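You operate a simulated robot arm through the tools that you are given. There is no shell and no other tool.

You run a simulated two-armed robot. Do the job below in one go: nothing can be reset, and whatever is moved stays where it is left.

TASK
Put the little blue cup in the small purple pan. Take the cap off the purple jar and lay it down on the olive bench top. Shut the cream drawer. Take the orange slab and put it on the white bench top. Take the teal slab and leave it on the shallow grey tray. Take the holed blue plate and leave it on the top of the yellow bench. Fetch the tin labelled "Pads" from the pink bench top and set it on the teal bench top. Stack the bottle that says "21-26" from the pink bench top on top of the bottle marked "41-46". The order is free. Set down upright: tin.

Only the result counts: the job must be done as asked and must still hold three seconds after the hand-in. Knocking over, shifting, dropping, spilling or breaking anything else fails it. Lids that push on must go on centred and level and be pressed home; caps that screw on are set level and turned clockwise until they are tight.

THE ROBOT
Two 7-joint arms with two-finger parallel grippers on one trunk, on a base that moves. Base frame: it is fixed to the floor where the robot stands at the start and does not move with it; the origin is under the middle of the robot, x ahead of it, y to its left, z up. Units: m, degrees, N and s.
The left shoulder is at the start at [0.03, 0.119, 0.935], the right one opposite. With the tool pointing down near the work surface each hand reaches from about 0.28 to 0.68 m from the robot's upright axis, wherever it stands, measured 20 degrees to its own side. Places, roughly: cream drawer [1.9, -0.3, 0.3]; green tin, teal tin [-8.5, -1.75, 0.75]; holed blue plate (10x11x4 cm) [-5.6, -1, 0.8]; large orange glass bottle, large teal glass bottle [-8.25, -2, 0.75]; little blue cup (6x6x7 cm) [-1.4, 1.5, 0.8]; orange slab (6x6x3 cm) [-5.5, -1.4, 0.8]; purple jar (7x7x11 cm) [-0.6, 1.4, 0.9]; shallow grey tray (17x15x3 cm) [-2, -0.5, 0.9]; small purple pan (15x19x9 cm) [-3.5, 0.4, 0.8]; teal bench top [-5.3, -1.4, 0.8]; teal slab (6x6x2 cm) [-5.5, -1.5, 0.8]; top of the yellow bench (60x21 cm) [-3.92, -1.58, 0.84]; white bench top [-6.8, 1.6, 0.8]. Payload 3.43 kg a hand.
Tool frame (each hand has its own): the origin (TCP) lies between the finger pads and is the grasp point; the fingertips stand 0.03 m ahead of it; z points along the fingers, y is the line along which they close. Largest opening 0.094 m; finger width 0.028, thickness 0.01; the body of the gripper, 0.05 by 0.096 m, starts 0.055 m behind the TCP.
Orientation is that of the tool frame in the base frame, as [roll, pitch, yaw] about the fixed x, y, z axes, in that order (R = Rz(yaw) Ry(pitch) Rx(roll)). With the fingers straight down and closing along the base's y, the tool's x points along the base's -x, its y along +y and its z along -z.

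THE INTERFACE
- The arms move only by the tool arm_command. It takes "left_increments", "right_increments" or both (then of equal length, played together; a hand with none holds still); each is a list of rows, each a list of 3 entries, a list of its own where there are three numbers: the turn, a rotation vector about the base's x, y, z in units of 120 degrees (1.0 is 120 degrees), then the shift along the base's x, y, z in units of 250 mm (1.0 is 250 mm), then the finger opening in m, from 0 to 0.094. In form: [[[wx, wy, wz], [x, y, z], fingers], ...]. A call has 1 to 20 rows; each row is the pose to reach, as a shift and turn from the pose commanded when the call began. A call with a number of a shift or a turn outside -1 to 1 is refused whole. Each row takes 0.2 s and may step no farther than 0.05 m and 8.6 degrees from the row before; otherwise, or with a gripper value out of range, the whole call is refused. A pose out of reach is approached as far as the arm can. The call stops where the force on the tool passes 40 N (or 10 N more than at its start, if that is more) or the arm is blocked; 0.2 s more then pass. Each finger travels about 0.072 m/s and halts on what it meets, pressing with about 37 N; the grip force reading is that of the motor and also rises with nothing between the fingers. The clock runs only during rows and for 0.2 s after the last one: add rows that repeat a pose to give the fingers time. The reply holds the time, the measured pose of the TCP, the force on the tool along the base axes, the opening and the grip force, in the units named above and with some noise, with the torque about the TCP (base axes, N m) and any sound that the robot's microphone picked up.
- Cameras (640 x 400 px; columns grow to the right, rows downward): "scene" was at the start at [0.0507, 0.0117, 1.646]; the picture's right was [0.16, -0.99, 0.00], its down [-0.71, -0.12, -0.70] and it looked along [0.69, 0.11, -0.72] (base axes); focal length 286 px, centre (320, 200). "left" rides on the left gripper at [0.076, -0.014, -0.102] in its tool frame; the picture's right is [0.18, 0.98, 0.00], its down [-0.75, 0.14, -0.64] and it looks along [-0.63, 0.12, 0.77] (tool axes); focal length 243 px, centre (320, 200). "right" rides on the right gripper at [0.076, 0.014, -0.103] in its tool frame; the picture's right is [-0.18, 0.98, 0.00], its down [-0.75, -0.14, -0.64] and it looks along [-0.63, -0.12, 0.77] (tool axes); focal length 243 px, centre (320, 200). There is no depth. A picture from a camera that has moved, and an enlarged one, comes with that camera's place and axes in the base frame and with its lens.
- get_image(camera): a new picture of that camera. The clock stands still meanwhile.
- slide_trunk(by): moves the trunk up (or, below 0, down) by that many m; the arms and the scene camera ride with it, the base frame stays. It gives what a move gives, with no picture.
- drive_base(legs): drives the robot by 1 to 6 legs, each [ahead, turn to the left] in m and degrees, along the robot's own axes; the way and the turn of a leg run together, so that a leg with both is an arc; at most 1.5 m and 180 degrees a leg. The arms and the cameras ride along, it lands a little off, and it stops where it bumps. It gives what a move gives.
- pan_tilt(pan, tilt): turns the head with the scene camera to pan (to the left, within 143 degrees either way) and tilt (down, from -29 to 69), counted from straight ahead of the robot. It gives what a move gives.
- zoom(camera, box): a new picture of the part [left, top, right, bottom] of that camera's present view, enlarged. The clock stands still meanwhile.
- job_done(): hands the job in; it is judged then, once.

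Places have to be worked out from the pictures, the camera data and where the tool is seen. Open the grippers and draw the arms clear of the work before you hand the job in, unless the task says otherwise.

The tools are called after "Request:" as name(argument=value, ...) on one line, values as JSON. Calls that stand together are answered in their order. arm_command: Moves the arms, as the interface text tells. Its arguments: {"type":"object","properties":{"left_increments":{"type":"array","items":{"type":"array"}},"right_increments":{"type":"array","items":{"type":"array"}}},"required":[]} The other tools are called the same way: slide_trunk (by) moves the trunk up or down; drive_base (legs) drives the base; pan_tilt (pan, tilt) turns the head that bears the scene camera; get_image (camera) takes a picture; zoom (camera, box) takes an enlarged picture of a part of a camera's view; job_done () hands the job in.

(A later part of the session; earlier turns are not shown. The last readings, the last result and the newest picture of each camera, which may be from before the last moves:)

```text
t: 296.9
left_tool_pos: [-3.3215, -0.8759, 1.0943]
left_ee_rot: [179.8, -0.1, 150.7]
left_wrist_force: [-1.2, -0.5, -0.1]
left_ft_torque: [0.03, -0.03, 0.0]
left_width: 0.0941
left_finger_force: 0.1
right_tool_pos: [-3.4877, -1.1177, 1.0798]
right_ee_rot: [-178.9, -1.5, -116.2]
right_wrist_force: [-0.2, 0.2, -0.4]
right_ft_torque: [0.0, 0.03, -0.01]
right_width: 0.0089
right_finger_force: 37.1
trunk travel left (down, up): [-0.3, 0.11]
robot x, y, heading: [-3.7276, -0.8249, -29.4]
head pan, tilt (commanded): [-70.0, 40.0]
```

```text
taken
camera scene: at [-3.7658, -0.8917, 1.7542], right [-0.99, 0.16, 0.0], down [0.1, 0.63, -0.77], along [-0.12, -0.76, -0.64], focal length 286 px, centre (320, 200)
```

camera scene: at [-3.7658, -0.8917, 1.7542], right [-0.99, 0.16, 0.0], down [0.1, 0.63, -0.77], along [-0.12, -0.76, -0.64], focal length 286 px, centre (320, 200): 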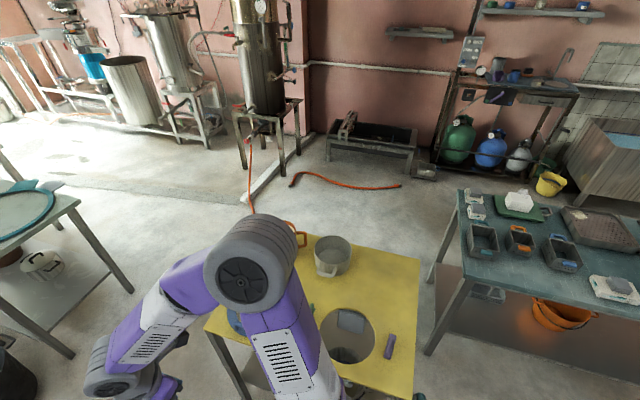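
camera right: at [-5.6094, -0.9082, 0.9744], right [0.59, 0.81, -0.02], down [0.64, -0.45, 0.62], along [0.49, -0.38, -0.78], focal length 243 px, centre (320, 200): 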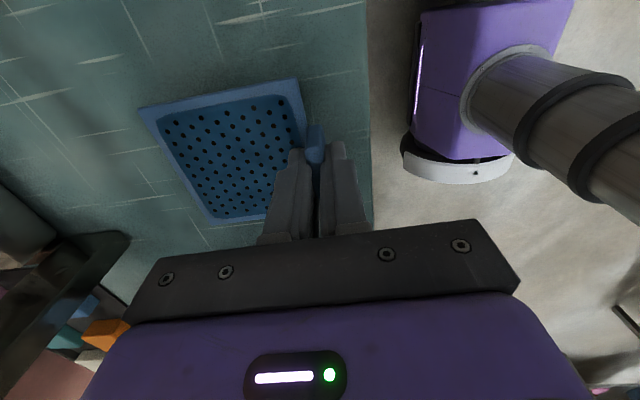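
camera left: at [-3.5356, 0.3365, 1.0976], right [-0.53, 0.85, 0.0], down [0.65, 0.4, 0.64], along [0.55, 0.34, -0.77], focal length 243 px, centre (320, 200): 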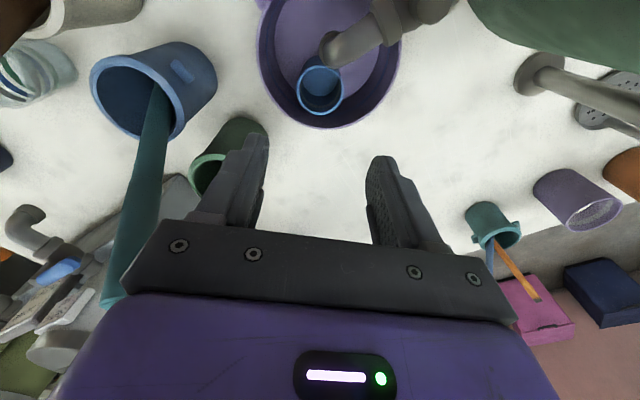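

The free part of the yellow strip lies right of the grey pot, around s=-2.95, e=-3.21. I look further down to find the bench's near edge.

Request:
pan_tilt(pan=-100, tilt=60)

Request:
get_image(camera="scene")

Request:
get_image(camera="right")

```text
t: 297.9
left_tool_pos: [-3.322, -0.8764, 1.0932]
left_ee_rot: [180.0, 0.1, 150.8]
left_wrist_force: [0.7, 0.3, 0.3]
left_ft_torque: [0.01, 0.0, -0.01]
left_width: 0.0941
left_finger_force: 0.1
right_tool_pos: [-3.4878, -1.1186, 1.0804]
right_ee_rot: [-179.1, -1.7, -116.2]
right_wrist_force: [0.5, -0.5, -1.1]
right_ft_torque: [-0.02, 0.03, -0.04]
right_width: 0.0089
right_finger_force: 37.1
trunk travel left (down, up): [-0.3, 0.11]
robot x, y, heading: [-3.7286, -0.8208, -29.3]
head pan, tilt (commanded): [-100.0, 60.0]
```

```text
taken
camera scene: at [-3.7943, -0.8595, 1.7275], right [-0.77, 0.63, 0.0], down [0.55, 0.67, -0.5], along [-0.32, -0.39, -0.87], focal length 286 px, centre (320, 200)
```

scene: 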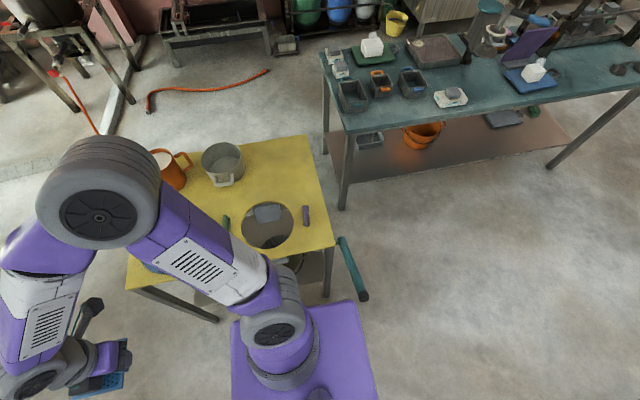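

```text
taken
camera right: at [-3.535, -1.1756, 1.1842], right [-0.8, 0.6, -0.02], down [0.46, 0.63, 0.62], along [0.39, 0.49, -0.78], focal length 243 px, centre (320, 200)
```

right: 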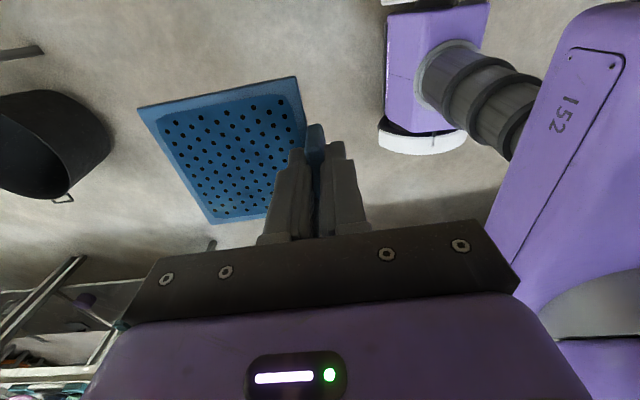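

The bench's front edge is at e≈-2.83. I raise the plate a little, move along, and turn to face the yellow bench.

Request:
arm_command(right_increments=[[[0, 0, 0], [0, 0, 0.12], 0.0], [[0, 0, 0], [0, 0, 0.24], 0.0]])

Request:
drive_base(legs=[[0.14, 0], [0, -89], [0.08, 0]])

Request:
pan_tilt(pan=-5, tilt=55)

Request:
get_image(camera="scene")

Request:
get_image(camera="right")

```text
t: 298.5
left_tool_pos: [-3.3213, -0.8759, 1.0937]
left_ee_rot: [179.8, 0.0, 150.6]
left_wrist_force: [0.5, -0.4, -0.2]
left_ft_torque: [0.01, -0.01, -0.01]
left_width: 0.094
left_finger_force: 0.0
right_tool_pos: [-3.488, -1.1169, 1.141]
right_ee_rot: [-179.0, -1.6, -116.2]
right_wrist_force: [-0.3, -0.4, 0.5]
right_ft_torque: [0.05, 0.01, 0.0]
right_width: 0.0089
right_finger_force: 37.2
trunk travel left (down, up): [-0.3, 0.11]
robot x, y, heading: [-3.7289, -0.8227, -29.1]
head pan, tilt (commanded): [-100.0, 60.0]
```

```text
t: 304.2
left_tool_pos: [-3.6861, -1.3678, 1.0939]
left_ee_rot: [179.8, 0.1, 62.2]
left_wrist_force: [0.3, 0.0, -0.9]
left_ft_torque: [-0.01, -0.05, 0.01]
left_width: 0.0941
left_finger_force: 0.0
right_tool_pos: [-3.9322, -1.2079, 1.1382]
right_ee_rot: [-179.1, -1.6, 155.4]
right_wrist_force: [-0.5, 0.4, -0.8]
right_ft_torque: [0.02, -0.05, 0.0]
right_width: 0.0089
right_finger_force: 36.8
trunk travel left (down, up): [-0.3, 0.11]
robot x, y, heading: [-3.6399, -0.9595, -117.6]
head pan, tilt (commanded): [-100.0, 60.0]
```

```text
t: 305.9
left_tool_pos: [-3.686, -1.3668, 1.0931]
left_ee_rot: [179.9, 0.1, 62.2]
left_wrist_force: [1.2, 0.5, 0.1]
left_ft_torque: [-0.01, 0.0, 0.0]
left_width: 0.0939
left_finger_force: 0.1
right_tool_pos: [-3.9317, -1.2068, 1.1393]
right_ee_rot: [-179.1, -1.5, 155.4]
right_wrist_force: [-0.2, 0.6, 0.1]
right_ft_torque: [0.03, -0.02, 0.02]
right_width: 0.0088
right_finger_force: 37.0
trunk travel left (down, up): [-0.3, 0.11]
robot x, y, heading: [-3.6432, -0.9606, -117.5]
head pan, tilt (commanded): [-5.0, 55.0]
```

```text
taken
camera scene: at [-3.6655, -0.9955, 1.7335], right [-0.84, 0.54, 0.0], down [0.44, 0.69, -0.57], along [-0.31, -0.48, -0.82], focal length 286 px, centre (320, 200)
```

scene: 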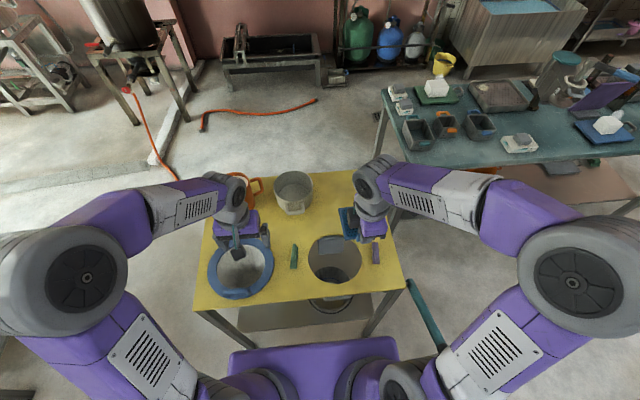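

```text
taken
camera right: at [-3.9911, -1.1615, 1.2443], right [0.58, 0.82, -0.02], down [0.65, -0.44, 0.62], along [0.5, -0.37, -0.78], focal length 243 px, centre (320, 200)
```

right: 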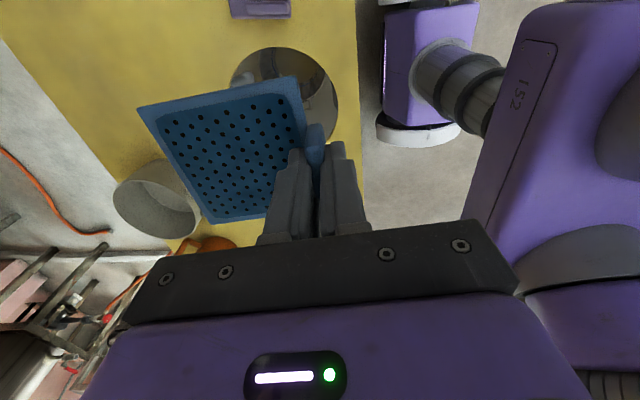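

The free area right of the grey pot is clear. I move the plate over the target, its centre near (-4.10, -1.473), staying high.

Request:
arm_command(right_increments=[[[0, 0, 0], [-0.09, -0.145, 0], 0.0], [[0, 0, 0], [-0.18, -0.29, 0], 0.0], [[0, 0, 0], [-0.27, -0.435, 0], 0.0], [[0, 0, 0], [-0.36, -0.58, 0], 0.0], [[0, 0, 0], [-0.45, -0.725, -0.05], 0.0], [[0, 0, 0], [-0.543, -0.869, -0.1], 0.0], [[0, 0, 0], [-0.543, -0.869, -0.25], 0.0], [[0, 0, 0], [-0.543, -0.869, -0.42], 0.0], [[0, 0, 0], [-0.543, -0.869, -0.58], 0.0], [[0, 0, 0], [-0.543, -0.869, -0.72], 0.0]])

Request:
get_image(camera="right")

Request:
zoom(camera="scene", box=[260, 130, 420, 270])

```text
t: 308.1
left_tool_pos: [-3.6849, -1.368, 1.0927]
left_ee_rot: [179.9, 0.0, 62.2]
left_wrist_force: [0.1, 0.4, -0.3]
left_ft_torque: [0.02, 0.01, -0.04]
left_width: 0.0937
left_finger_force: 0.1
right_tool_pos: [-4.0685, -1.4251, 0.96]
right_ee_rot: [-179.1, -1.6, 155.4]
right_wrist_force: [0.2, 0.5, -1.3]
right_ft_torque: [0.05, 0.0, 0.0]
right_width: 0.0089
right_finger_force: 36.7
trunk travel left (down, up): [-0.3, 0.11]
robot x, y, heading: [-3.641, -0.9622, -118.1]
head pan, tilt (commanded): [-5.0, 55.0]
```

```text
taken
camera right: at [-4.1277, -1.3791, 1.0638], right [0.58, 0.82, -0.02], down [0.65, -0.44, 0.62], along [0.5, -0.37, -0.78], focal length 243 px, centre (320, 200)
```

right: 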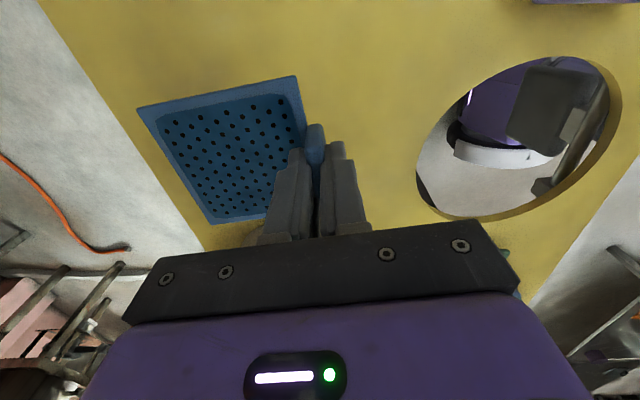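

```text
2.86 times, centred on (340, 200) of scene
camera zoom: at [-3.666, -0.9961, 1.7335], right [-0.84, 0.54, 0.0], down [0.44, 0.69, -0.57], along [-0.31, -0.48, -0.82], focal length 817 px, centre (263, 200)
```

zoom: 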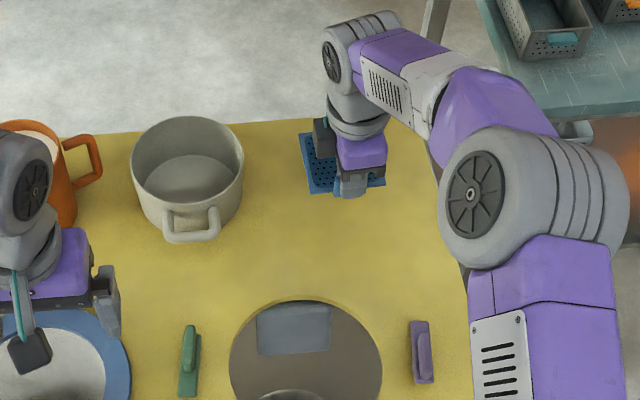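

The plate sits over free space with margins on all sides. I lower it, slowly near contact.

Request:
arm_command(right_increments=[[[0, 0, 0], [0, 0, -0.08], 0.0], [[0, 0, 0], [0, 0, -0.16], 0.0], [[0, 0, 0], [0, 0, -0.21], 0.0], [[0, 0, 0], [0, 0, -0.24], 0.0], [[0, 0, 0], [0, 0, -0.255], 0.0]])

```text
t: 309.4
left_tool_pos: [-3.6851, -1.3674, 1.0937]
left_ee_rot: [179.8, -0.1, 62.3]
left_wrist_force: [0.1, 0.1, 0.2]
left_ft_torque: [0.01, 0.01, -0.04]
left_width: 0.0941
left_finger_force: 0.1
right_tool_pos: [-4.0681, -1.4232, 0.8944]
right_ee_rot: [-179.0, -1.7, 155.4]
right_wrist_force: [0.6, 0.2, 0.0]
right_ft_torque: [0.01, -0.01, 0.0]
right_width: 0.0091
right_finger_force: 37.4
trunk travel left (down, up): [-0.3, 0.11]
robot x, y, heading: [-3.6404, -0.9611, -117.9]
head pan, tilt (commanded): [-5.0, 55.0]
```

Request:
arm_command(right_increments=[[[0, 0, 0], [0, 0, -0.01], 0.0], [[0, 0, 0], [0, 0, -0.02], 0.0], [[0, 0, 0], [0, 0, -0.03], 0.0], [[0, 0, 0], [0, 0, -0.04], 0.0]])

Request:
get_image(camera="right")

```text
t: 310.4
left_tool_pos: [-3.6863, -1.3667, 1.0935]
left_ee_rot: [180.0, 0.0, 62.2]
left_wrist_force: [-0.1, 0.0, -0.2]
left_ft_torque: [-0.01, -0.03, 0.0]
left_width: 0.0937
left_finger_force: 0.0
right_tool_pos: [-4.0676, -1.424, 0.8853]
right_ee_rot: [-179.0, -1.6, 155.4]
right_wrist_force: [-0.9, 0.1, -0.6]
right_ft_torque: [0.06, -0.04, 0.03]
right_width: 0.0086
right_finger_force: 37.1
trunk travel left (down, up): [-0.3, 0.11]
robot x, y, heading: [-3.6403, -0.9575, -117.6]
head pan, tilt (commanded): [-5.0, 55.0]
```

```text
taken
camera right: at [-4.1272, -1.3789, 0.9903], right [0.58, 0.82, -0.02], down [0.65, -0.44, 0.62], along [0.5, -0.37, -0.78], focal length 243 px, centre (320, 200)
```

right: 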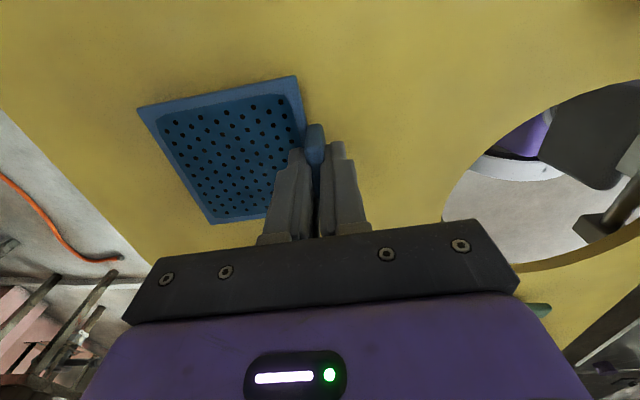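

No contact yet; I keep lowering in small steps until it touches.

Request:
arm_command(right_increments=[[[0, 0, 0], [0, 0, -0.012], 0.0], [[0, 0, 0], [0, 0, -0.024], 0.0], [[0, 0, 0], [0, 0, -0.036], 0.0], [[0, 0, 0], [0, 0, -0.048], 0.0], [[0, 0, 0], [0, 0, -0.06], 0.0]])

```text
t: 311.6
left_tool_pos: [-3.6848, -1.367, 1.0942]
left_ee_rot: [179.9, -0.1, 62.2]
left_wrist_force: [-0.2, -0.5, 0.4]
left_ft_torque: [0.03, -0.02, 0.0]
left_width: 0.0944
left_finger_force: 0.1
right_tool_pos: [-4.0687, -1.4267, 0.878]
right_ee_rot: [-178.4, -1.6, 155.1]
right_wrist_force: [2.6, 5.8, 19.2]
right_ft_torque: [0.15, -0.33, 0.07]
right_width: 0.0088
right_finger_force: 37.0
trunk travel left (down, up): [-0.3, 0.11]
robot x, y, heading: [-3.6376, -0.9613, -118.0]
head pan, tilt (commanded): [-5.0, 55.0]
stopped in row 5 (right hand): the force on the tool passed its limit at 42 N (the readings are from after the stop); the commanded pose is now the measured one
```

Contact reached at z 0.878. I relieve the pressure slightly, open, and lift the hand away.

Request:
arm_command(right_increments=[[[0, 0, 0], [0, 0, 0.008], 0.0], [[0, 0, 0], [0, 0, 0.01], 0.015], [[0, 0, 0], [0, 0, 0.01], 0.03], [[0, 0, 0], [0, 0, 0.012], 0.045], [[0, 0, 0], [0, 0, 0.05], 0.05], [[0, 0, 0], [0, 0, 0.15], 0.05], [[0, 0, 0], [0, 0, 0.3], 0.05], [[0, 0, 0], [0, 0, 0.5], 0.06], [[0, 0, 0], [0, 0, 0.7], 0.08], [[0, 0, 0], [0, 0, 0.9], 0.09]])

Request:
zoom(camera="scene", box=[260, 130, 420, 270])

Request:
get_image(camera="right")

```text
t: 313.8
left_tool_pos: [-3.6841, -1.3665, 1.0936]
left_ee_rot: [179.9, 0.1, 62.1]
left_wrist_force: [0.4, 0.9, 0.2]
left_ft_torque: [0.02, 0.03, -0.01]
left_width: 0.094
left_finger_force: 0.1
right_tool_pos: [-4.0669, -1.4248, 1.1034]
right_ee_rot: [-178.6, -1.6, 155.3]
right_wrist_force: [0.5, 1.0, -0.8]
right_ft_torque: [-0.02, -0.01, 0.02]
right_width: 0.0901
right_finger_force: 0.1
trunk travel left (down, up): [-0.3, 0.11]
robot x, y, heading: [-3.6427, -0.96, -117.9]
head pan, tilt (commanded): [-5.0, 55.0]
```

```text
2.86 times, centred on (340, 200) of scene
camera zoom: at [-3.6647, -0.9948, 1.7336], right [-0.84, 0.54, 0.0], down [0.44, 0.69, -0.57], along [-0.31, -0.48, -0.82], focal length 817 px, centre (263, 200)
```

zoom: 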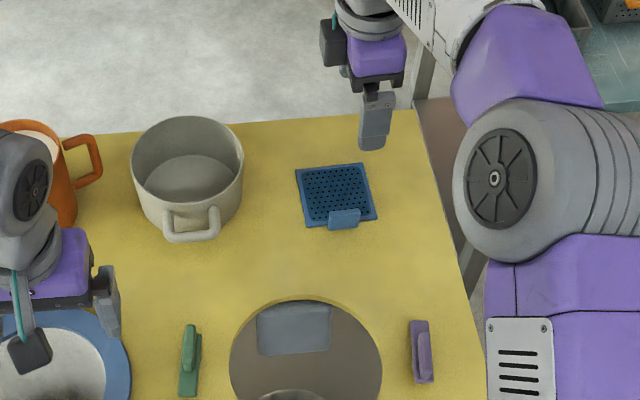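

```text
taken
camera right: at [-4.1268, -1.3791, 1.207], right [0.58, 0.82, -0.03], down [0.65, -0.44, 0.62], along [0.5, -0.38, -0.78], focal length 243 px, centre (320, 200)
```

right: 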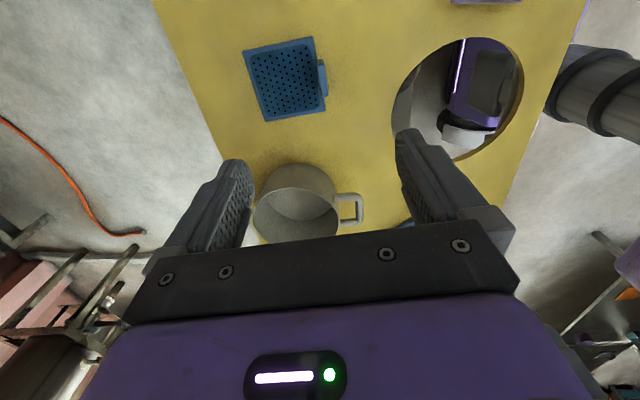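

The plate lies on the yellow bench. I level and retract the right hand to the travel pose.

Request:
arm_command(right_increments=[[[0.0025, -0.0085, 0], [0, 0, 0.05], 0.094], [[0.005, -0.0169, 0], [0, 0, 0.1], 0.094]])

Request:
arm_command(right_increments=[[[0, 0, -0.07], [0.06, 0.1, 0], 0.094], [[0, 0, -0.14], [0.12, 0.2, 0], 0.094], [[0, 0, -0.21], [0.18, 0.3, 0], 0.094], [[0, 0, -0.28], [0.24, 0.4, 0], 0.094], [[0, 0, -0.35], [0.3, 0.5, 0], 0.094], [[0, 0, -0.42], [0.34, 0.58, 0], 0.094], [[0, 0, -0.49], [0.38, 0.66, 0], 0.094], [[0, 0, -0.56], [0.42, 0.74, 0], 0.094], [[0, 0, -0.63], [0.44, 0.8, 0], 0.094], [[0, 0, -0.7], [0.45, 0.85, 0], 0.094], [[0, 0, -0.77], [0.45, 0.87, 0], 0.094]])

Request:
drive_base(legs=[[-0.25, 0], [0, -90], [1.4, 0], [1.3, 0], [0, 90]])

Request:
pan_tilt(pan=25, tilt=30)

Request:
get_image(camera="scene")

```text
t: 314.4
left_tool_pos: [-3.686, -1.3668, 1.0927]
left_ee_rot: [179.9, 0.0, 62.2]
left_wrist_force: [0.0, 0.0, -0.1]
left_ft_torque: [0.0, -0.04, -0.01]
left_width: 0.0941
left_finger_force: 0.1
right_tool_pos: [-4.0673, -1.4269, 1.1266]
right_ee_rot: [-179.9, -0.1, 155.3]
right_wrist_force: [0.3, 0.0, 0.5]
right_ft_torque: [-0.01, -0.03, 0.02]
right_width: 0.0942
right_finger_force: 0.2
trunk travel left (down, up): [-0.3, 0.11]
robot x, y, heading: [-3.6399, -0.9589, -117.9]
head pan, tilt (commanded): [-5.0, 55.0]
```

```text
t: 316.8
left_tool_pos: [-3.6859, -1.3674, 1.0942]
left_ee_rot: [179.9, 0.0, 62.2]
left_wrist_force: [0.1, -0.3, 0.6]
left_ft_torque: [0.03, 0.0, 0.0]
left_width: 0.094
left_finger_force: 0.1
right_tool_pos: [-3.9557, -1.2085, 1.126]
right_ee_rot: [-179.9, -0.1, 62.8]
right_wrist_force: [0.4, -0.9, -0.1]
right_ft_torque: [-0.02, 0.01, -0.01]
right_width: 0.0941
right_finger_force: 0.3
trunk travel left (down, up): [-0.3, 0.11]
robot x, y, heading: [-3.6408, -0.9564, -117.7]
head pan, tilt (commanded): [-5.0, 55.0]
```

```text
t: 339.0
left_tool_pos: [-5.9667, 0.075, 1.0945]
left_ee_rot: [179.9, 0.0, 63.7]
left_wrist_force: [0.2, 0.4, -1.1]
left_ft_torque: [-0.01, 0.01, 0.01]
left_width: 0.0937
left_finger_force: 0.1
right_tool_pos: [-6.2404, 0.2261, 1.1253]
right_ee_rot: [-179.9, 0.0, 64.3]
right_wrist_force: [0.0, -0.4, -0.1]
right_ft_torque: [-0.01, 0.0, -0.01]
right_width: 0.0941
right_finger_force: 0.1
trunk travel left (down, up): [-0.3, 0.11]
robot x, y, heading: [-5.9331, 0.4823, -116.3]
head pan, tilt (commanded): [-5.0, 55.0]
```

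```text
t: 339.9
left_tool_pos: [-5.9667, 0.0734, 1.0948]
left_ee_rot: [179.9, 0.0, 63.6]
left_wrist_force: [-0.2, -0.1, 0.1]
left_ft_torque: [0.01, 0.01, 0.04]
left_width: 0.0939
left_finger_force: 0.0
right_tool_pos: [-6.2416, 0.2255, 1.1268]
right_ee_rot: [-179.9, -0.1, 64.3]
right_wrist_force: [0.4, -0.3, -0.5]
right_ft_torque: [0.01, 0.0, 0.03]
right_width: 0.0939
right_finger_force: 0.0
trunk travel left (down, up): [-0.3, 0.11]
robot x, y, heading: [-5.9362, 0.4815, -116.3]
head pan, tilt (commanded): [25.0, 30.0]
```

```text
taken
camera scene: at [-5.9209, 0.4172, 1.7695], right [-1.0, 0.02, 0.0], down [0.01, 0.5, -0.87], along [-0.02, -0.87, -0.5], focal length 286 px, centre (320, 200)
```

scene: 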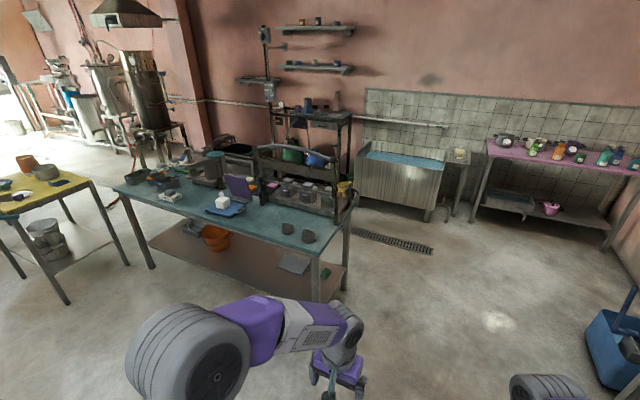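

The aisle behind the teal bench (e from -3.98 to about -5.2) is wide enough. I drive around the bench's right end and along behind it.

Request:
drive_base(legs=[[0, -2], [1.5, 0], [0.73, 0], [0, 90]])

Request:
pan_tilt(pan=15, tilt=35)

Request:
get_image(camera="scene")

```text
t: 355.1
left_tool_pos: [-6.5765, -1.5283, 1.0939]
left_ee_rot: [180.0, 0.0, 152.3]
left_wrist_force: [0.1, -0.6, -0.8]
left_ft_torque: [0.0, -0.01, 0.02]
left_width: 0.0941
left_finger_force: 0.1
right_tool_pos: [-6.733, -1.7995, 1.1255]
right_ee_rot: [-179.9, -0.1, 153.0]
right_wrist_force: [0.0, -1.4, -0.1]
right_ft_torque: [0.0, 0.0, -0.03]
right_width: 0.094
right_finger_force: 0.1
trunk travel left (down, up): [-0.3, 0.11]
robot x, y, heading: [-6.9816, -1.4862, -27.8]
head pan, tilt (commanded): [25.0, 30.0]
```

```text
t: 355.9
left_tool_pos: [-6.5746, -1.5288, 1.0921]
left_ee_rot: [179.9, 0.0, 152.3]
left_wrist_force: [0.8, -0.1, -0.2]
left_ft_torque: [0.01, 0.0, -0.03]
left_width: 0.0941
left_finger_force: 0.0
right_tool_pos: [-6.7325, -1.7991, 1.1249]
right_ee_rot: [-179.8, 0.0, 153.0]
right_wrist_force: [0.3, -0.3, 0.3]
right_ft_torque: [0.01, -0.01, 0.01]
right_width: 0.0938
right_finger_force: 0.0
trunk travel left (down, up): [-0.3, 0.11]
robot x, y, heading: [-6.9771, -1.4859, -28.0]
head pan, tilt (commanded): [15.0, 35.0]
```

```text
taken
camera scene: at [-6.9219, -1.4927, 1.7618], right [-0.22, -0.98, 0.0], down [-0.56, 0.13, -0.82], along [0.8, -0.18, -0.57], focal length 286 px, centre (320, 200)
```

scene: 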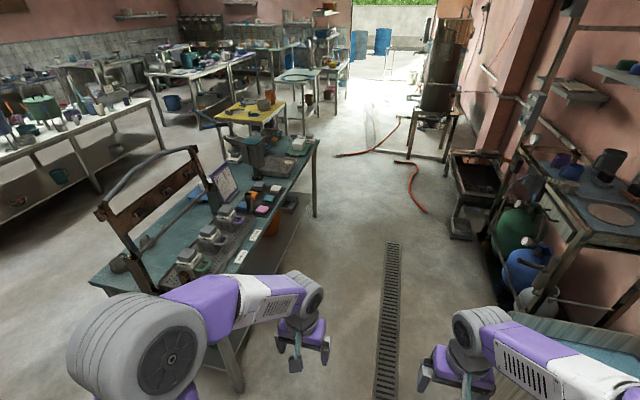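

The aisle is clear. I drive on to the slabs and turn to face the bench from behind.

Request:
drive_base(legs=[[1.3, 0], [0, 90]])

Request:
pan_tilt(pan=0, tilt=45)

Request:
get_image(camera="scene")

```text
t: 366.2
left_tool_pos: [-5.7835, -1.6826, 1.0931]
left_ee_rot: [179.9, 0.1, -118.0]
left_wrist_force: [-0.1, 0.4, 0.2]
left_ft_torque: [0.01, -0.02, 0.0]
left_width: 0.0942
left_finger_force: 0.1
right_tool_pos: [-5.5147, -1.8413, 1.1256]
right_ee_rot: [-179.9, 0.0, -117.3]
right_wrist_force: [0.0, 0.5, -0.3]
right_ft_torque: [0.03, 0.0, -0.02]
right_width: 0.094
right_finger_force: 0.0
trunk travel left (down, up): [-0.3, 0.11]
robot x, y, heading: [-5.8286, -2.088, 62.2]
head pan, tilt (commanded): [15.0, 35.0]
```

```text
t: 367.0
left_tool_pos: [-5.7843, -1.6817, 1.0938]
left_ee_rot: [179.9, 0.0, -118.0]
left_wrist_force: [-0.5, -0.5, -0.4]
left_ft_torque: [-0.05, 0.03, -0.01]
left_width: 0.0936
left_finger_force: 0.1
right_tool_pos: [-5.5137, -1.8414, 1.1258]
right_ee_rot: [-179.9, 0.0, -117.3]
right_wrist_force: [0.1, -0.7, 0.4]
right_ft_torque: [0.02, -0.01, -0.01]
right_width: 0.0938
right_finger_force: 0.1
trunk travel left (down, up): [-0.3, 0.11]
robot x, y, heading: [-5.8291, -2.0845, 62.0]
head pan, tilt (commanded): [0.0, 45.0]
```

```text
taken
camera scene: at [-5.804, -2.0453, 1.747], right [0.88, -0.47, 0.0], down [-0.33, -0.62, -0.71], along [0.33, 0.63, -0.71], focal length 286 px, centre (320, 200)
```

scene: 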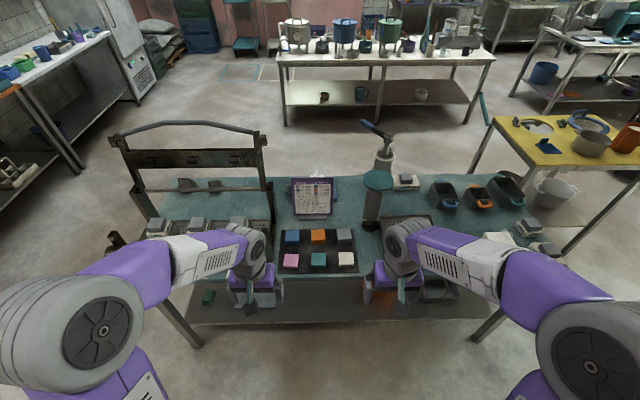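

The slabs are directly ahead: teal in the near row, orange in the far row. I zoom in and move 0.2 m closer.

Request:
zoom(camera="scene", box=[240, 200, 420, 300])

Request:
drive_base(legs=[[0.2, 0]])

Request:
pan_tilt(pan=0, tilt=55)

Request:
get_image(camera="scene")

Request:
get_image(camera="right")

Request:
get_image(camera="left")

```text
3.56 times, centred on (330, 250) of scene
camera zoom: at [-5.804, -2.0453, 1.747], right [0.88, -0.47, 0.0], down [-0.33, -0.62, -0.71], along [0.33, 0.63, -0.71], focal length 1016 px, centre (284, 22)
```

zoom: 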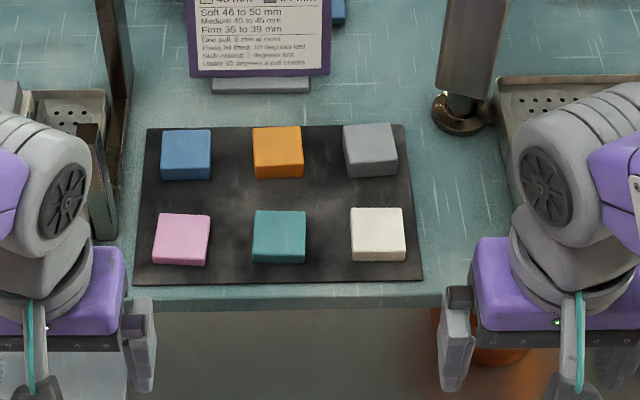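

```text
t: 368.6
left_tool_pos: [-5.6904, -1.5059, 1.0939]
left_ee_rot: [179.9, 0.1, -118.0]
left_wrist_force: [-0.1, -0.3, -0.3]
left_ft_torque: [-0.01, 0.03, -0.01]
left_width: 0.0942
left_finger_force: 0.0
right_tool_pos: [-5.4205, -1.664, 1.1258]
right_ee_rot: [-179.9, 0.0, -117.3]
right_wrist_force: [0.0, 0.2, -0.6]
right_ft_torque: [0.01, 0.0, -0.04]
right_width: 0.0939
right_finger_force: 0.1
trunk travel left (down, up): [-0.3, 0.11]
robot x, y, heading: [-5.7354, -1.9149, 61.9]
head pan, tilt (commanded): [0.0, 45.0]
```

```text
t: 369.3
left_tool_pos: [-5.6886, -1.5069, 1.0941]
left_ee_rot: [179.9, 0.0, -118.1]
left_wrist_force: [-0.1, 0.2, -0.2]
left_ft_torque: [-0.03, 0.0, 0.01]
left_width: 0.0942
left_finger_force: 0.1
right_tool_pos: [-5.4204, -1.666, 1.1267]
right_ee_rot: [-179.9, 0.0, -117.3]
right_wrist_force: [-0.1, -0.1, 0.6]
right_ft_torque: [0.03, 0.0, -0.01]
right_width: 0.094
right_finger_force: 0.1
trunk travel left (down, up): [-0.3, 0.11]
robot x, y, heading: [-5.7333, -1.9135, 62.1]
head pan, tilt (commanded): [0.0, 55.0]
```

```text
taken
camera scene: at [-5.7148, -1.8776, 1.7336], right [0.88, -0.47, 0.0], down [-0.38, -0.72, -0.57], along [0.27, 0.51, -0.82], focal length 286 px, centre (320, 200)
```

scene: 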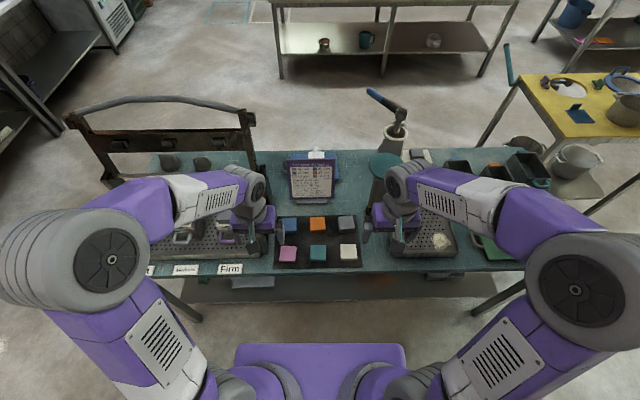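

```text
taken
camera right: at [-5.4686, -1.7265, 1.229], right [-0.79, 0.61, 0.0], down [0.47, 0.6, 0.64], along [0.4, 0.51, -0.77], focal length 243 px, centre (320, 200)
```

right: 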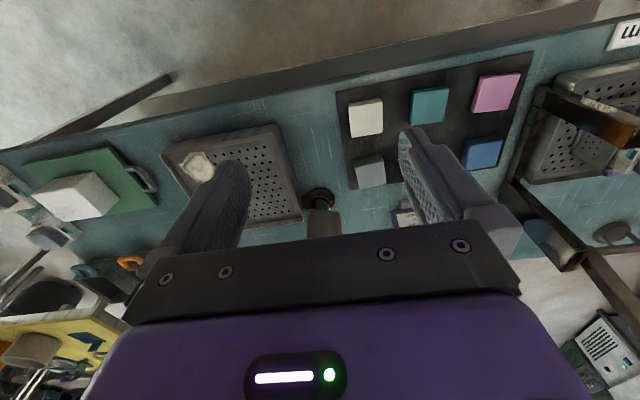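

```text
taken
camera left: at [-5.7134, -1.5814, 1.1978], right [-0.95, 0.3, 0.0], down [0.23, 0.73, 0.64], along [0.19, 0.61, -0.77], focal length 243 px, centre (320, 200)
```

left: 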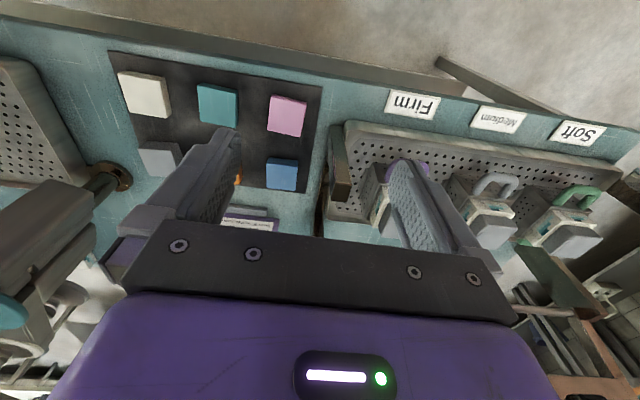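

I estimate orange at (-5.475, -1.409) and teal at (-5.523, -1.504). I take the orange slab with the left hand first, hovering to verify.

Request:
arm_command(left_increments=[[[0, 0, 0], [0.14, 0.065, 0], 0.094], [[0, 0, 0], [0.28, 0.13, 0], 0.094], [[0, 0, 0], [0.42, 0.195, 0], 0.094], [[0, 0, 0], [0.56, 0.26, 0], 0.094], [[0, 0, 0], [0.7, 0.325, -0.05], 0.094], [[0, 0, 0], [0.854, 0.392, -0.1], 0.094], [[0, 0, 0], [0.854, 0.392, -0.26], 0.094], [[0, 0, 0], [0.854, 0.392, -0.42], 0.094], [[0, 0, 0], [0.854, 0.392, -0.58], 0.094]])

Request:
get_image(camera="left")

Request:
zoom(camera="scene", box=[250, 170, 400, 290])

```text
t: 371.3
left_tool_pos: [-5.4766, -1.4079, 0.9491]
left_ee_rot: [179.9, 0.1, -118.0]
left_wrist_force: [-0.2, 0.0, 0.5]
left_ft_torque: [0.01, -0.04, -0.05]
left_width: 0.0941
left_finger_force: 0.1
right_tool_pos: [-5.4204, -1.6648, 1.1265]
right_ee_rot: [-179.9, 0.0, -117.3]
right_wrist_force: [0.6, -0.5, 0.5]
right_ft_torque: [0.02, 0.02, 0.04]
right_width: 0.0941
right_finger_force: 0.1
trunk travel left (down, up): [-0.3, 0.11]
robot x, y, heading: [-5.7384, -1.9158, 62.0]
head pan, tilt (commanded): [0.0, 55.0]
```

```text
taken
camera left: at [-5.4999, -1.4829, 1.0532], right [-0.95, 0.3, 0.0], down [0.23, 0.73, 0.64], along [0.19, 0.61, -0.77], focal length 243 px, centre (320, 200)
```

left: 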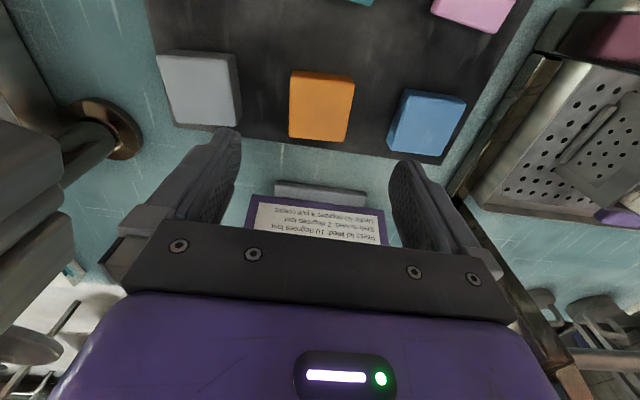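

```text
3.33 times, centred on (325, 230) of scene
camera zoom: at [-5.7146, -1.8769, 1.7335], right [0.88, -0.47, 0.0], down [-0.38, -0.72, -0.57], along [0.27, 0.51, -0.82], focal length 953 px, centre (303, 100)
```

zoom: 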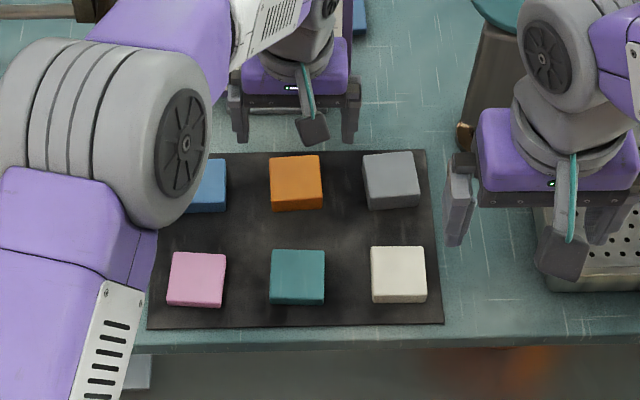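

The orange slab is centred under the left hand. I descend to z ≈ 0.826 and grip it.

Request:
arm_command(left_increments=[[[0, 0, 0], [0, 0, -0.14], 0.094], [[0, 0, 0], [0, 0, -0.28], 0.094], [[0, 0, 0], [0, 0, -0.4], 0.094], [[0, 0, 0], [0, 0, -0.46], 0.094], [[0, 0, 0], [0, 0, -0.49], 0.094], [[0, 0, 0], [0, 0, -0.49], 0.075], [[0, 0, 0], [0, 0, -0.49], 0.06], [[0, 0, 0], [0, 0, -0.49], 0.05], [[0, 0, 0], [0, 0, -0.49], 0.05]])

Request:
get_image(camera="left")

```text
t: 372.7
left_tool_pos: [-5.4741, -1.4035, 0.8336]
left_ee_rot: [180.0, 0.8, -117.9]
left_wrist_force: [-2.8, -2.8, 17.2]
left_ft_torque: [-0.34, 0.22, -0.11]
left_width: 0.0646
left_finger_force: 4.0
right_tool_pos: [-5.4208, -1.6656, 1.1269]
right_ee_rot: [-179.8, 0.1, -117.3]
right_wrist_force: [0.3, 0.2, -0.2]
right_ft_torque: [-0.02, -0.01, 0.0]
right_width: 0.094
right_finger_force: 0.0
trunk travel left (down, up): [-0.3, 0.11]
robot x, y, heading: [-5.7355, -1.9155, 61.9]
head pan, tilt (commanded): [0.0, 55.0]
stopped in row 7 (left hand): the force on the tool passed its limit at 50 N (the readings are from after the stop); the commanded pose is now the measured one
```

```text
taken
camera left: at [-5.4985, -1.4803, 0.9373], right [-0.95, 0.3, 0.0], down [0.22, 0.72, 0.65], along [0.2, 0.62, -0.76], focal length 243 px, centre (320, 200)
```

left: 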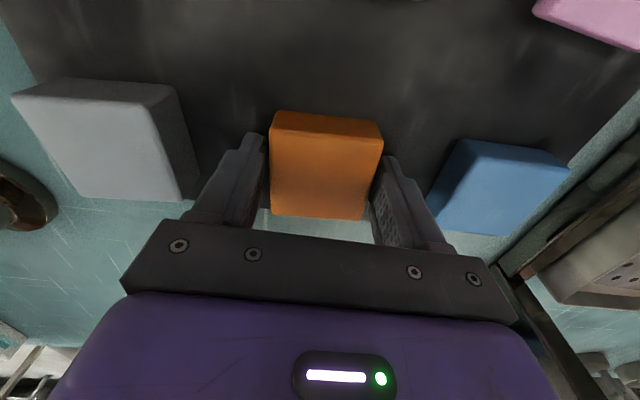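

The tips touched the mat (z ≈ 0.80). I raise 3 mm and close on the slab.

Request:
arm_command(left_increments=[[[0, 0, 0], [0, 0, 0.012], 0.065], [[0, 0, 0], [0, 0, 0.014], 0.055], [[0, 0, 0], [0, 0, 0.014], 0.045], [[0, 0, 0], [0, 0, 0.014], 0.045], [[0, 0, 0], [0, 0, 0.014], 0.045]])

Request:
get_image(camera="left")

```text
t: 373.9
left_tool_pos: [-5.4746, -1.4055, 0.8358]
left_ee_rot: [180.0, 0.6, -118.1]
left_wrist_force: [0.7, 2.6, 11.0]
left_ft_torque: [0.09, -0.26, 0.05]
left_width: 0.055
left_finger_force: 36.6
right_tool_pos: [-5.4213, -1.6663, 1.1269]
right_ee_rot: [-179.9, 0.1, -117.3]
right_wrist_force: [0.6, -0.6, 0.1]
right_ft_torque: [-0.01, 0.04, 0.03]
right_width: 0.0939
right_finger_force: 0.0
trunk travel left (down, up): [-0.3, 0.11]
robot x, y, heading: [-5.7362, -1.9094, 62.0]
head pan, tilt (commanded): [0.0, 55.0]
```

```text
taken
camera left: at [-5.4987, -1.4812, 0.9392], right [-0.95, 0.3, 0.0], down [0.23, 0.73, 0.65], along [0.2, 0.62, -0.76], focal length 243 px, centre (320, 200)
```

left: 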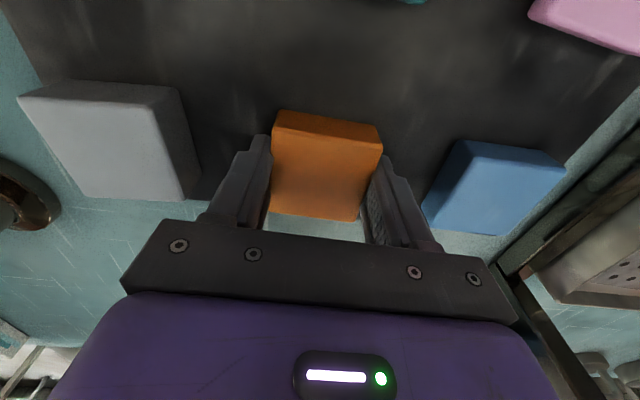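

Gripped at 5.5 cm. I lift the orange slab and retract the left hand to its travel pose.

Request:
arm_command(left_increments=[[[0, 0, 0], [0, 0, 0.05], 0.04], [[0, 0, 0], [0, 0, 0.14], 0.04], [[0, 0, 0], [0, 0, 0.3], 0.04], [[0, 0, 0], [0, 0, 0.48], 0.04], [[0, 0, 0], [0, 0, 0.66], 0.04], [[0, 0, 0], [0, 0, 0.84], 0.04], [[0, 0, 0], [-0.1, -0.05, 0.98], 0.04], [[0, 0, 0], [-0.24, -0.12, 0.98], 0.04], [[0, 0, 0], [-0.4, -0.19, 0.98], 0.04], [[0, 0, 0], [-0.56, -0.26, 0.98], 0.04], [[0, 0, 0], [-0.72, -0.33, 0.98], 0.04], [[0, 0, 0], [-0.86, -0.4, 0.98], 0.04]])

Request:
get_image(camera="left")

Request:
zoom(camera="scene", box=[200, 170, 400, 290])

```text
t: 376.5
left_tool_pos: [-5.6906, -1.5072, 1.0784]
left_ee_rot: [-179.9, 0.6, -118.0]
left_wrist_force: [0.6, -0.6, -1.1]
left_ft_torque: [-0.01, -0.01, 0.03]
left_width: 0.055
left_finger_force: 37.2
right_tool_pos: [-5.4222, -1.6669, 1.1273]
right_ee_rot: [-179.9, 0.0, -117.3]
right_wrist_force: [-0.6, 0.4, -0.1]
right_ft_torque: [-0.01, -0.01, 0.0]
right_width: 0.0938
right_finger_force: 0.0
trunk travel left (down, up): [-0.3, 0.11]
robot x, y, heading: [-5.7327, -1.9148, 62.1]
head pan, tilt (commanded): [0.0, 55.0]
```

```text
taken
camera left: at [-5.7153, -1.5826, 1.1826], right [-0.95, 0.3, 0.0], down [0.23, 0.73, 0.65], along [0.2, 0.62, -0.76], focal length 243 px, centre (320, 200)
```

left: 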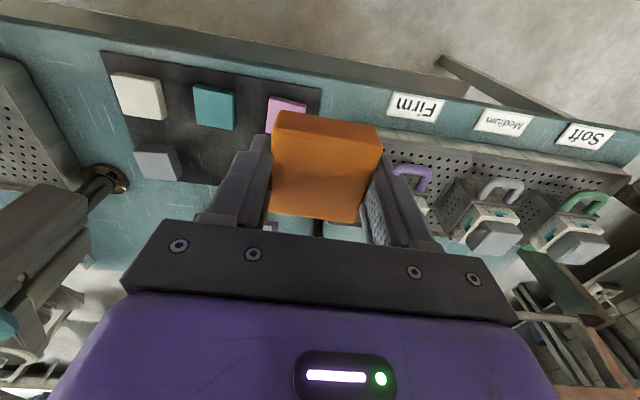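

```text
3.20 times, centred on (300, 230) of scene
camera zoom: at [-5.7162, -1.8783, 1.7336], right [0.88, -0.47, 0.0], down [-0.38, -0.72, -0.57], along [0.27, 0.51, -0.82], focal length 915 px, centre (384, 104)
```

zoom: 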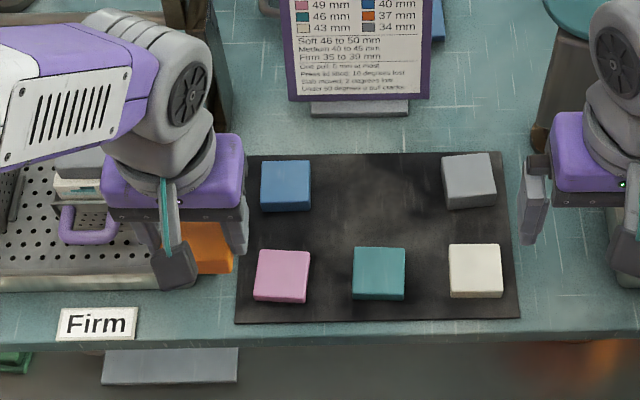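

Orange slab secured. Now the right hand goes for the teal slab at about (-5.523, -1.504), hovering first.

Request:
arm_command(right_increments=[[[0, 0, 0], [-0.1, 0.16, 0], 0.094], [[0, 0, 0], [-0.2, 0.32, 0], 0.094], [[0, 0, 0], [-0.3, 0.48, -0.05], 0.094], [[0, 0, 0], [-0.4, 0.65, -0.15], 0.094], [[0, 0, 0], [-0.404, 0.652, -0.3], 0.094], [[0, 0, 0], [-0.404, 0.652, -0.48], 0.094], [[0, 0, 0], [-0.404, 0.652, -0.66], 0.094]])

Request:
get_image(camera="right")

```text
refused: row 4 steps farther than a row can; nothing moved
```

```text
taken
camera right: at [-5.4697, -1.7271, 1.2293], right [-0.79, 0.61, 0.0], down [0.47, 0.6, 0.64], along [0.4, 0.51, -0.77], focal length 243 px, centre (320, 200)
```

right: 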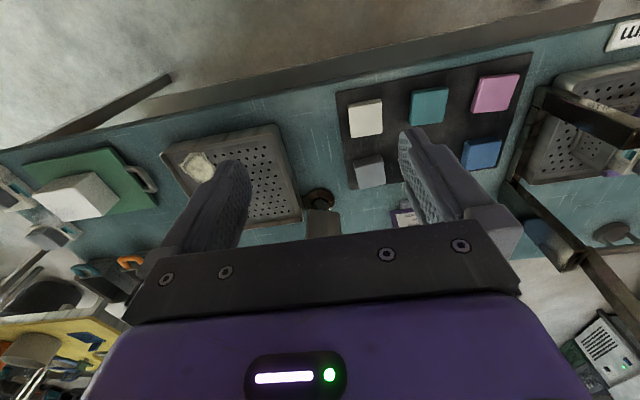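

I resend with smaller steps.

Request:
arm_command(right_increments=[[[0, 0, 0], [-0.09, 0.145, 0], 0.094], [[0, 0, 0], [-0.18, 0.29, 0], 0.094], [[0, 0, 0], [-0.27, 0.435, -0.04], 0.094], [[0, 0, 0], [-0.36, 0.58, -0.08], 0.094], [[0, 0, 0], [-0.404, 0.652, -0.2], 0.094], [[0, 0, 0], [-0.404, 0.652, -0.36], 0.094], [[0, 0, 0], [-0.404, 0.652, -0.52], 0.094], [[0, 0, 0], [-0.404, 0.652, -0.68], 0.094]])

Request:
get_image(camera="right")

```text
t: 378.3
left_tool_pos: [-5.6892, -1.5053, 1.08]
left_ee_rot: [180.0, 0.6, -118.0]
left_wrist_force: [0.0, -0.3, 0.1]
left_ft_torque: [0.0, 0.03, 0.01]
left_width: 0.0546
left_finger_force: 37.4
right_tool_pos: [-5.5204, -1.501, 0.955]
right_ee_rot: [-179.8, 0.0, -117.4]
right_wrist_force: [-1.4, 0.2, 0.1]
right_ft_torque: [-0.01, 0.0, 0.01]
right_width: 0.0941
right_finger_force: 0.1
trunk travel left (down, up): [-0.3, 0.11]
robot x, y, heading: [-5.7334, -1.9154, 62.1]
head pan, tilt (commanded): [0.0, 55.0]
```

```text
taken
camera right: at [-5.5688, -1.5626, 1.0584], right [-0.79, 0.61, 0.0], down [0.47, 0.61, 0.64], along [0.4, 0.51, -0.77], focal length 243 px, centre (320, 200)
```

right: 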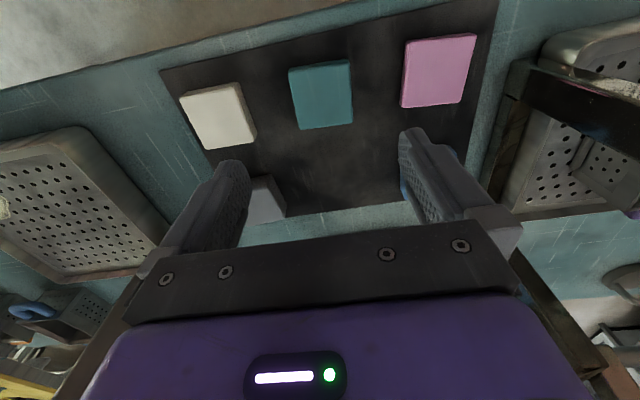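

The slab is 8 mm nearer to me than the tool axis; I correct, descend to z ≈ 0.836 and grip.

Request:
arm_command(right_increments=[[[0, 0, 0], [-0.015, -0.028, -0.12], 0.094], [[0, 0, 0], [-0.015, -0.028, -0.26], 0.094], [[0, 0, 0], [-0.015, -0.028, -0.39], 0.094], [[0, 0, 0], [-0.015, -0.028, -0.45], 0.094], [[0, 0, 0], [-0.015, -0.028, -0.476], 0.094], [[0, 0, 0], [-0.015, -0.028, -0.476], 0.075], [[0, 0, 0], [-0.015, -0.028, -0.476], 0.06], [[0, 0, 0], [-0.015, -0.028, -0.476], 0.045], [[0, 0, 0], [-0.015, -0.028, -0.476], 0.045]])

Request:
get_image(camera="right")

```text
t: 380.3
left_tool_pos: [-5.6892, -1.5063, 1.0794]
left_ee_rot: [180.0, 0.5, -118.0]
left_wrist_force: [0.6, 0.6, -1.1]
left_ft_torque: [0.01, 0.01, 0.03]
left_width: 0.0549
left_finger_force: 36.9
right_tool_pos: [-5.5256, -1.5096, 0.8366]
right_ee_rot: [-179.9, 0.0, -117.3]
right_wrist_force: [1.0, -0.2, 1.1]
right_ft_torque: [-0.01, -0.01, 0.0]
right_width: 0.0546
right_finger_force: 36.9
trunk travel left (down, up): [-0.3, 0.11]
robot x, y, heading: [-5.7358, -1.9124, 61.8]
head pan, tilt (commanded): [0.0, 55.0]
```

```text
taken
camera right: at [-5.5735, -1.5704, 0.9398], right [-0.79, 0.61, 0.0], down [0.47, 0.6, 0.64], along [0.4, 0.51, -0.77], focal length 243 px, centre (320, 200)
```

right: 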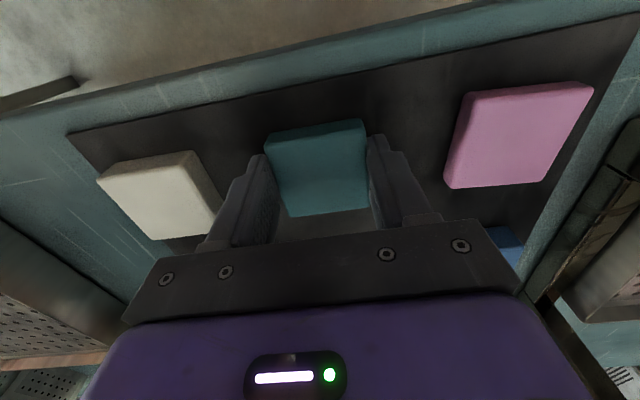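

Gripped cleanly. I lift the teal slab and bring the right hand back to its travel pose.

Request:
arm_command(right_increments=[[[0, 0, 0], [0, 0, 0.06], 0.04], [[0, 0, 0], [0, 0, 0.18], 0.04], [[0, 0, 0], [0, 0, 0.36], 0.04], [[0, 0, 0], [0, 0, 0.54], 0.04], [[0, 0, 0], [0, 0, 0.72], 0.04], [[0, 0, 0], [0.02, -0.04, 0.88], 0.04], [[0, 0, 0], [0.1, -0.16, 0.96], 0.04], [[0, 0, 0], [0.18, -0.3, 0.96], 0.04], [[0, 0, 0], [0.27, -0.44, 0.96], 0.04], [[0, 0, 0], [0.36, -0.58, 0.96], 0.04], [[0, 0, 0], [0.4, -0.63, 0.96], 0.04]])

Request:
get_image(camera="right")

Request:
get_image(camera="scene")

```text
t: 382.7
left_tool_pos: [-5.6903, -1.505, 1.0778]
left_ee_rot: [180.0, 0.5, -118.0]
left_wrist_force: [0.2, -0.2, -0.3]
left_ft_torque: [0.02, 0.0, 0.01]
left_width: 0.0549
left_finger_force: 36.9
right_tool_pos: [-5.4247, -1.668, 1.0763]
right_ee_rot: [-180.0, 0.0, -117.2]
right_wrist_force: [0.0, 0.3, -0.9]
right_ft_torque: [-0.01, -0.04, 0.01]
right_width: 0.0548
right_finger_force: 37.3
trunk travel left (down, up): [-0.3, 0.11]
robot x, y, heading: [-5.7331, -1.9136, 61.8]
head pan, tilt (commanded): [0.0, 55.0]
```

```text
taken
camera right: at [-5.4735, -1.7284, 1.1793], right [-0.79, 0.61, 0.0], down [0.47, 0.61, 0.64], along [0.39, 0.51, -0.77], focal length 243 px, centre (320, 200)
```

right: 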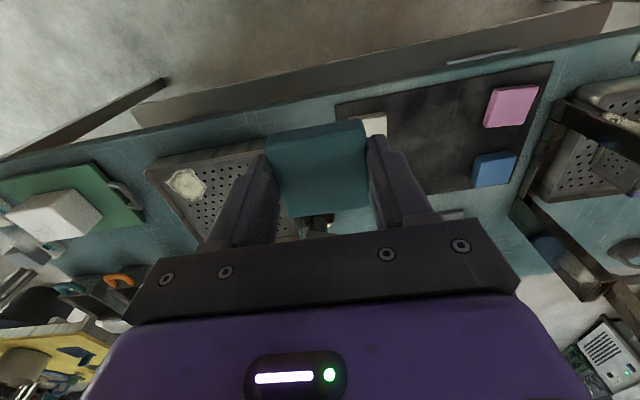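

```text
taken
camera scene: at [-5.7149, -1.8774, 1.7335], right [0.88, -0.47, 0.0], down [-0.38, -0.72, -0.57], along [0.27, 0.51, -0.82], focal length 286 px, centre (320, 200)
```

scene: 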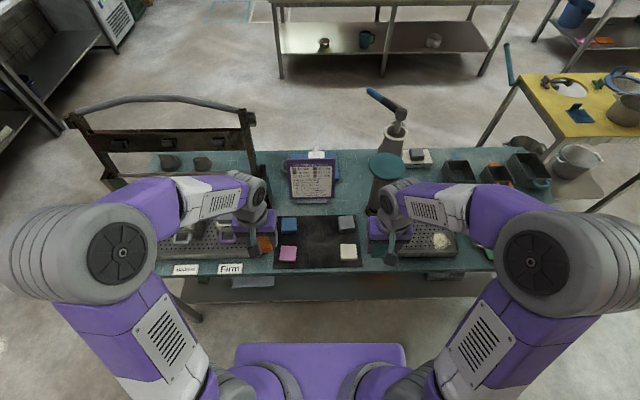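

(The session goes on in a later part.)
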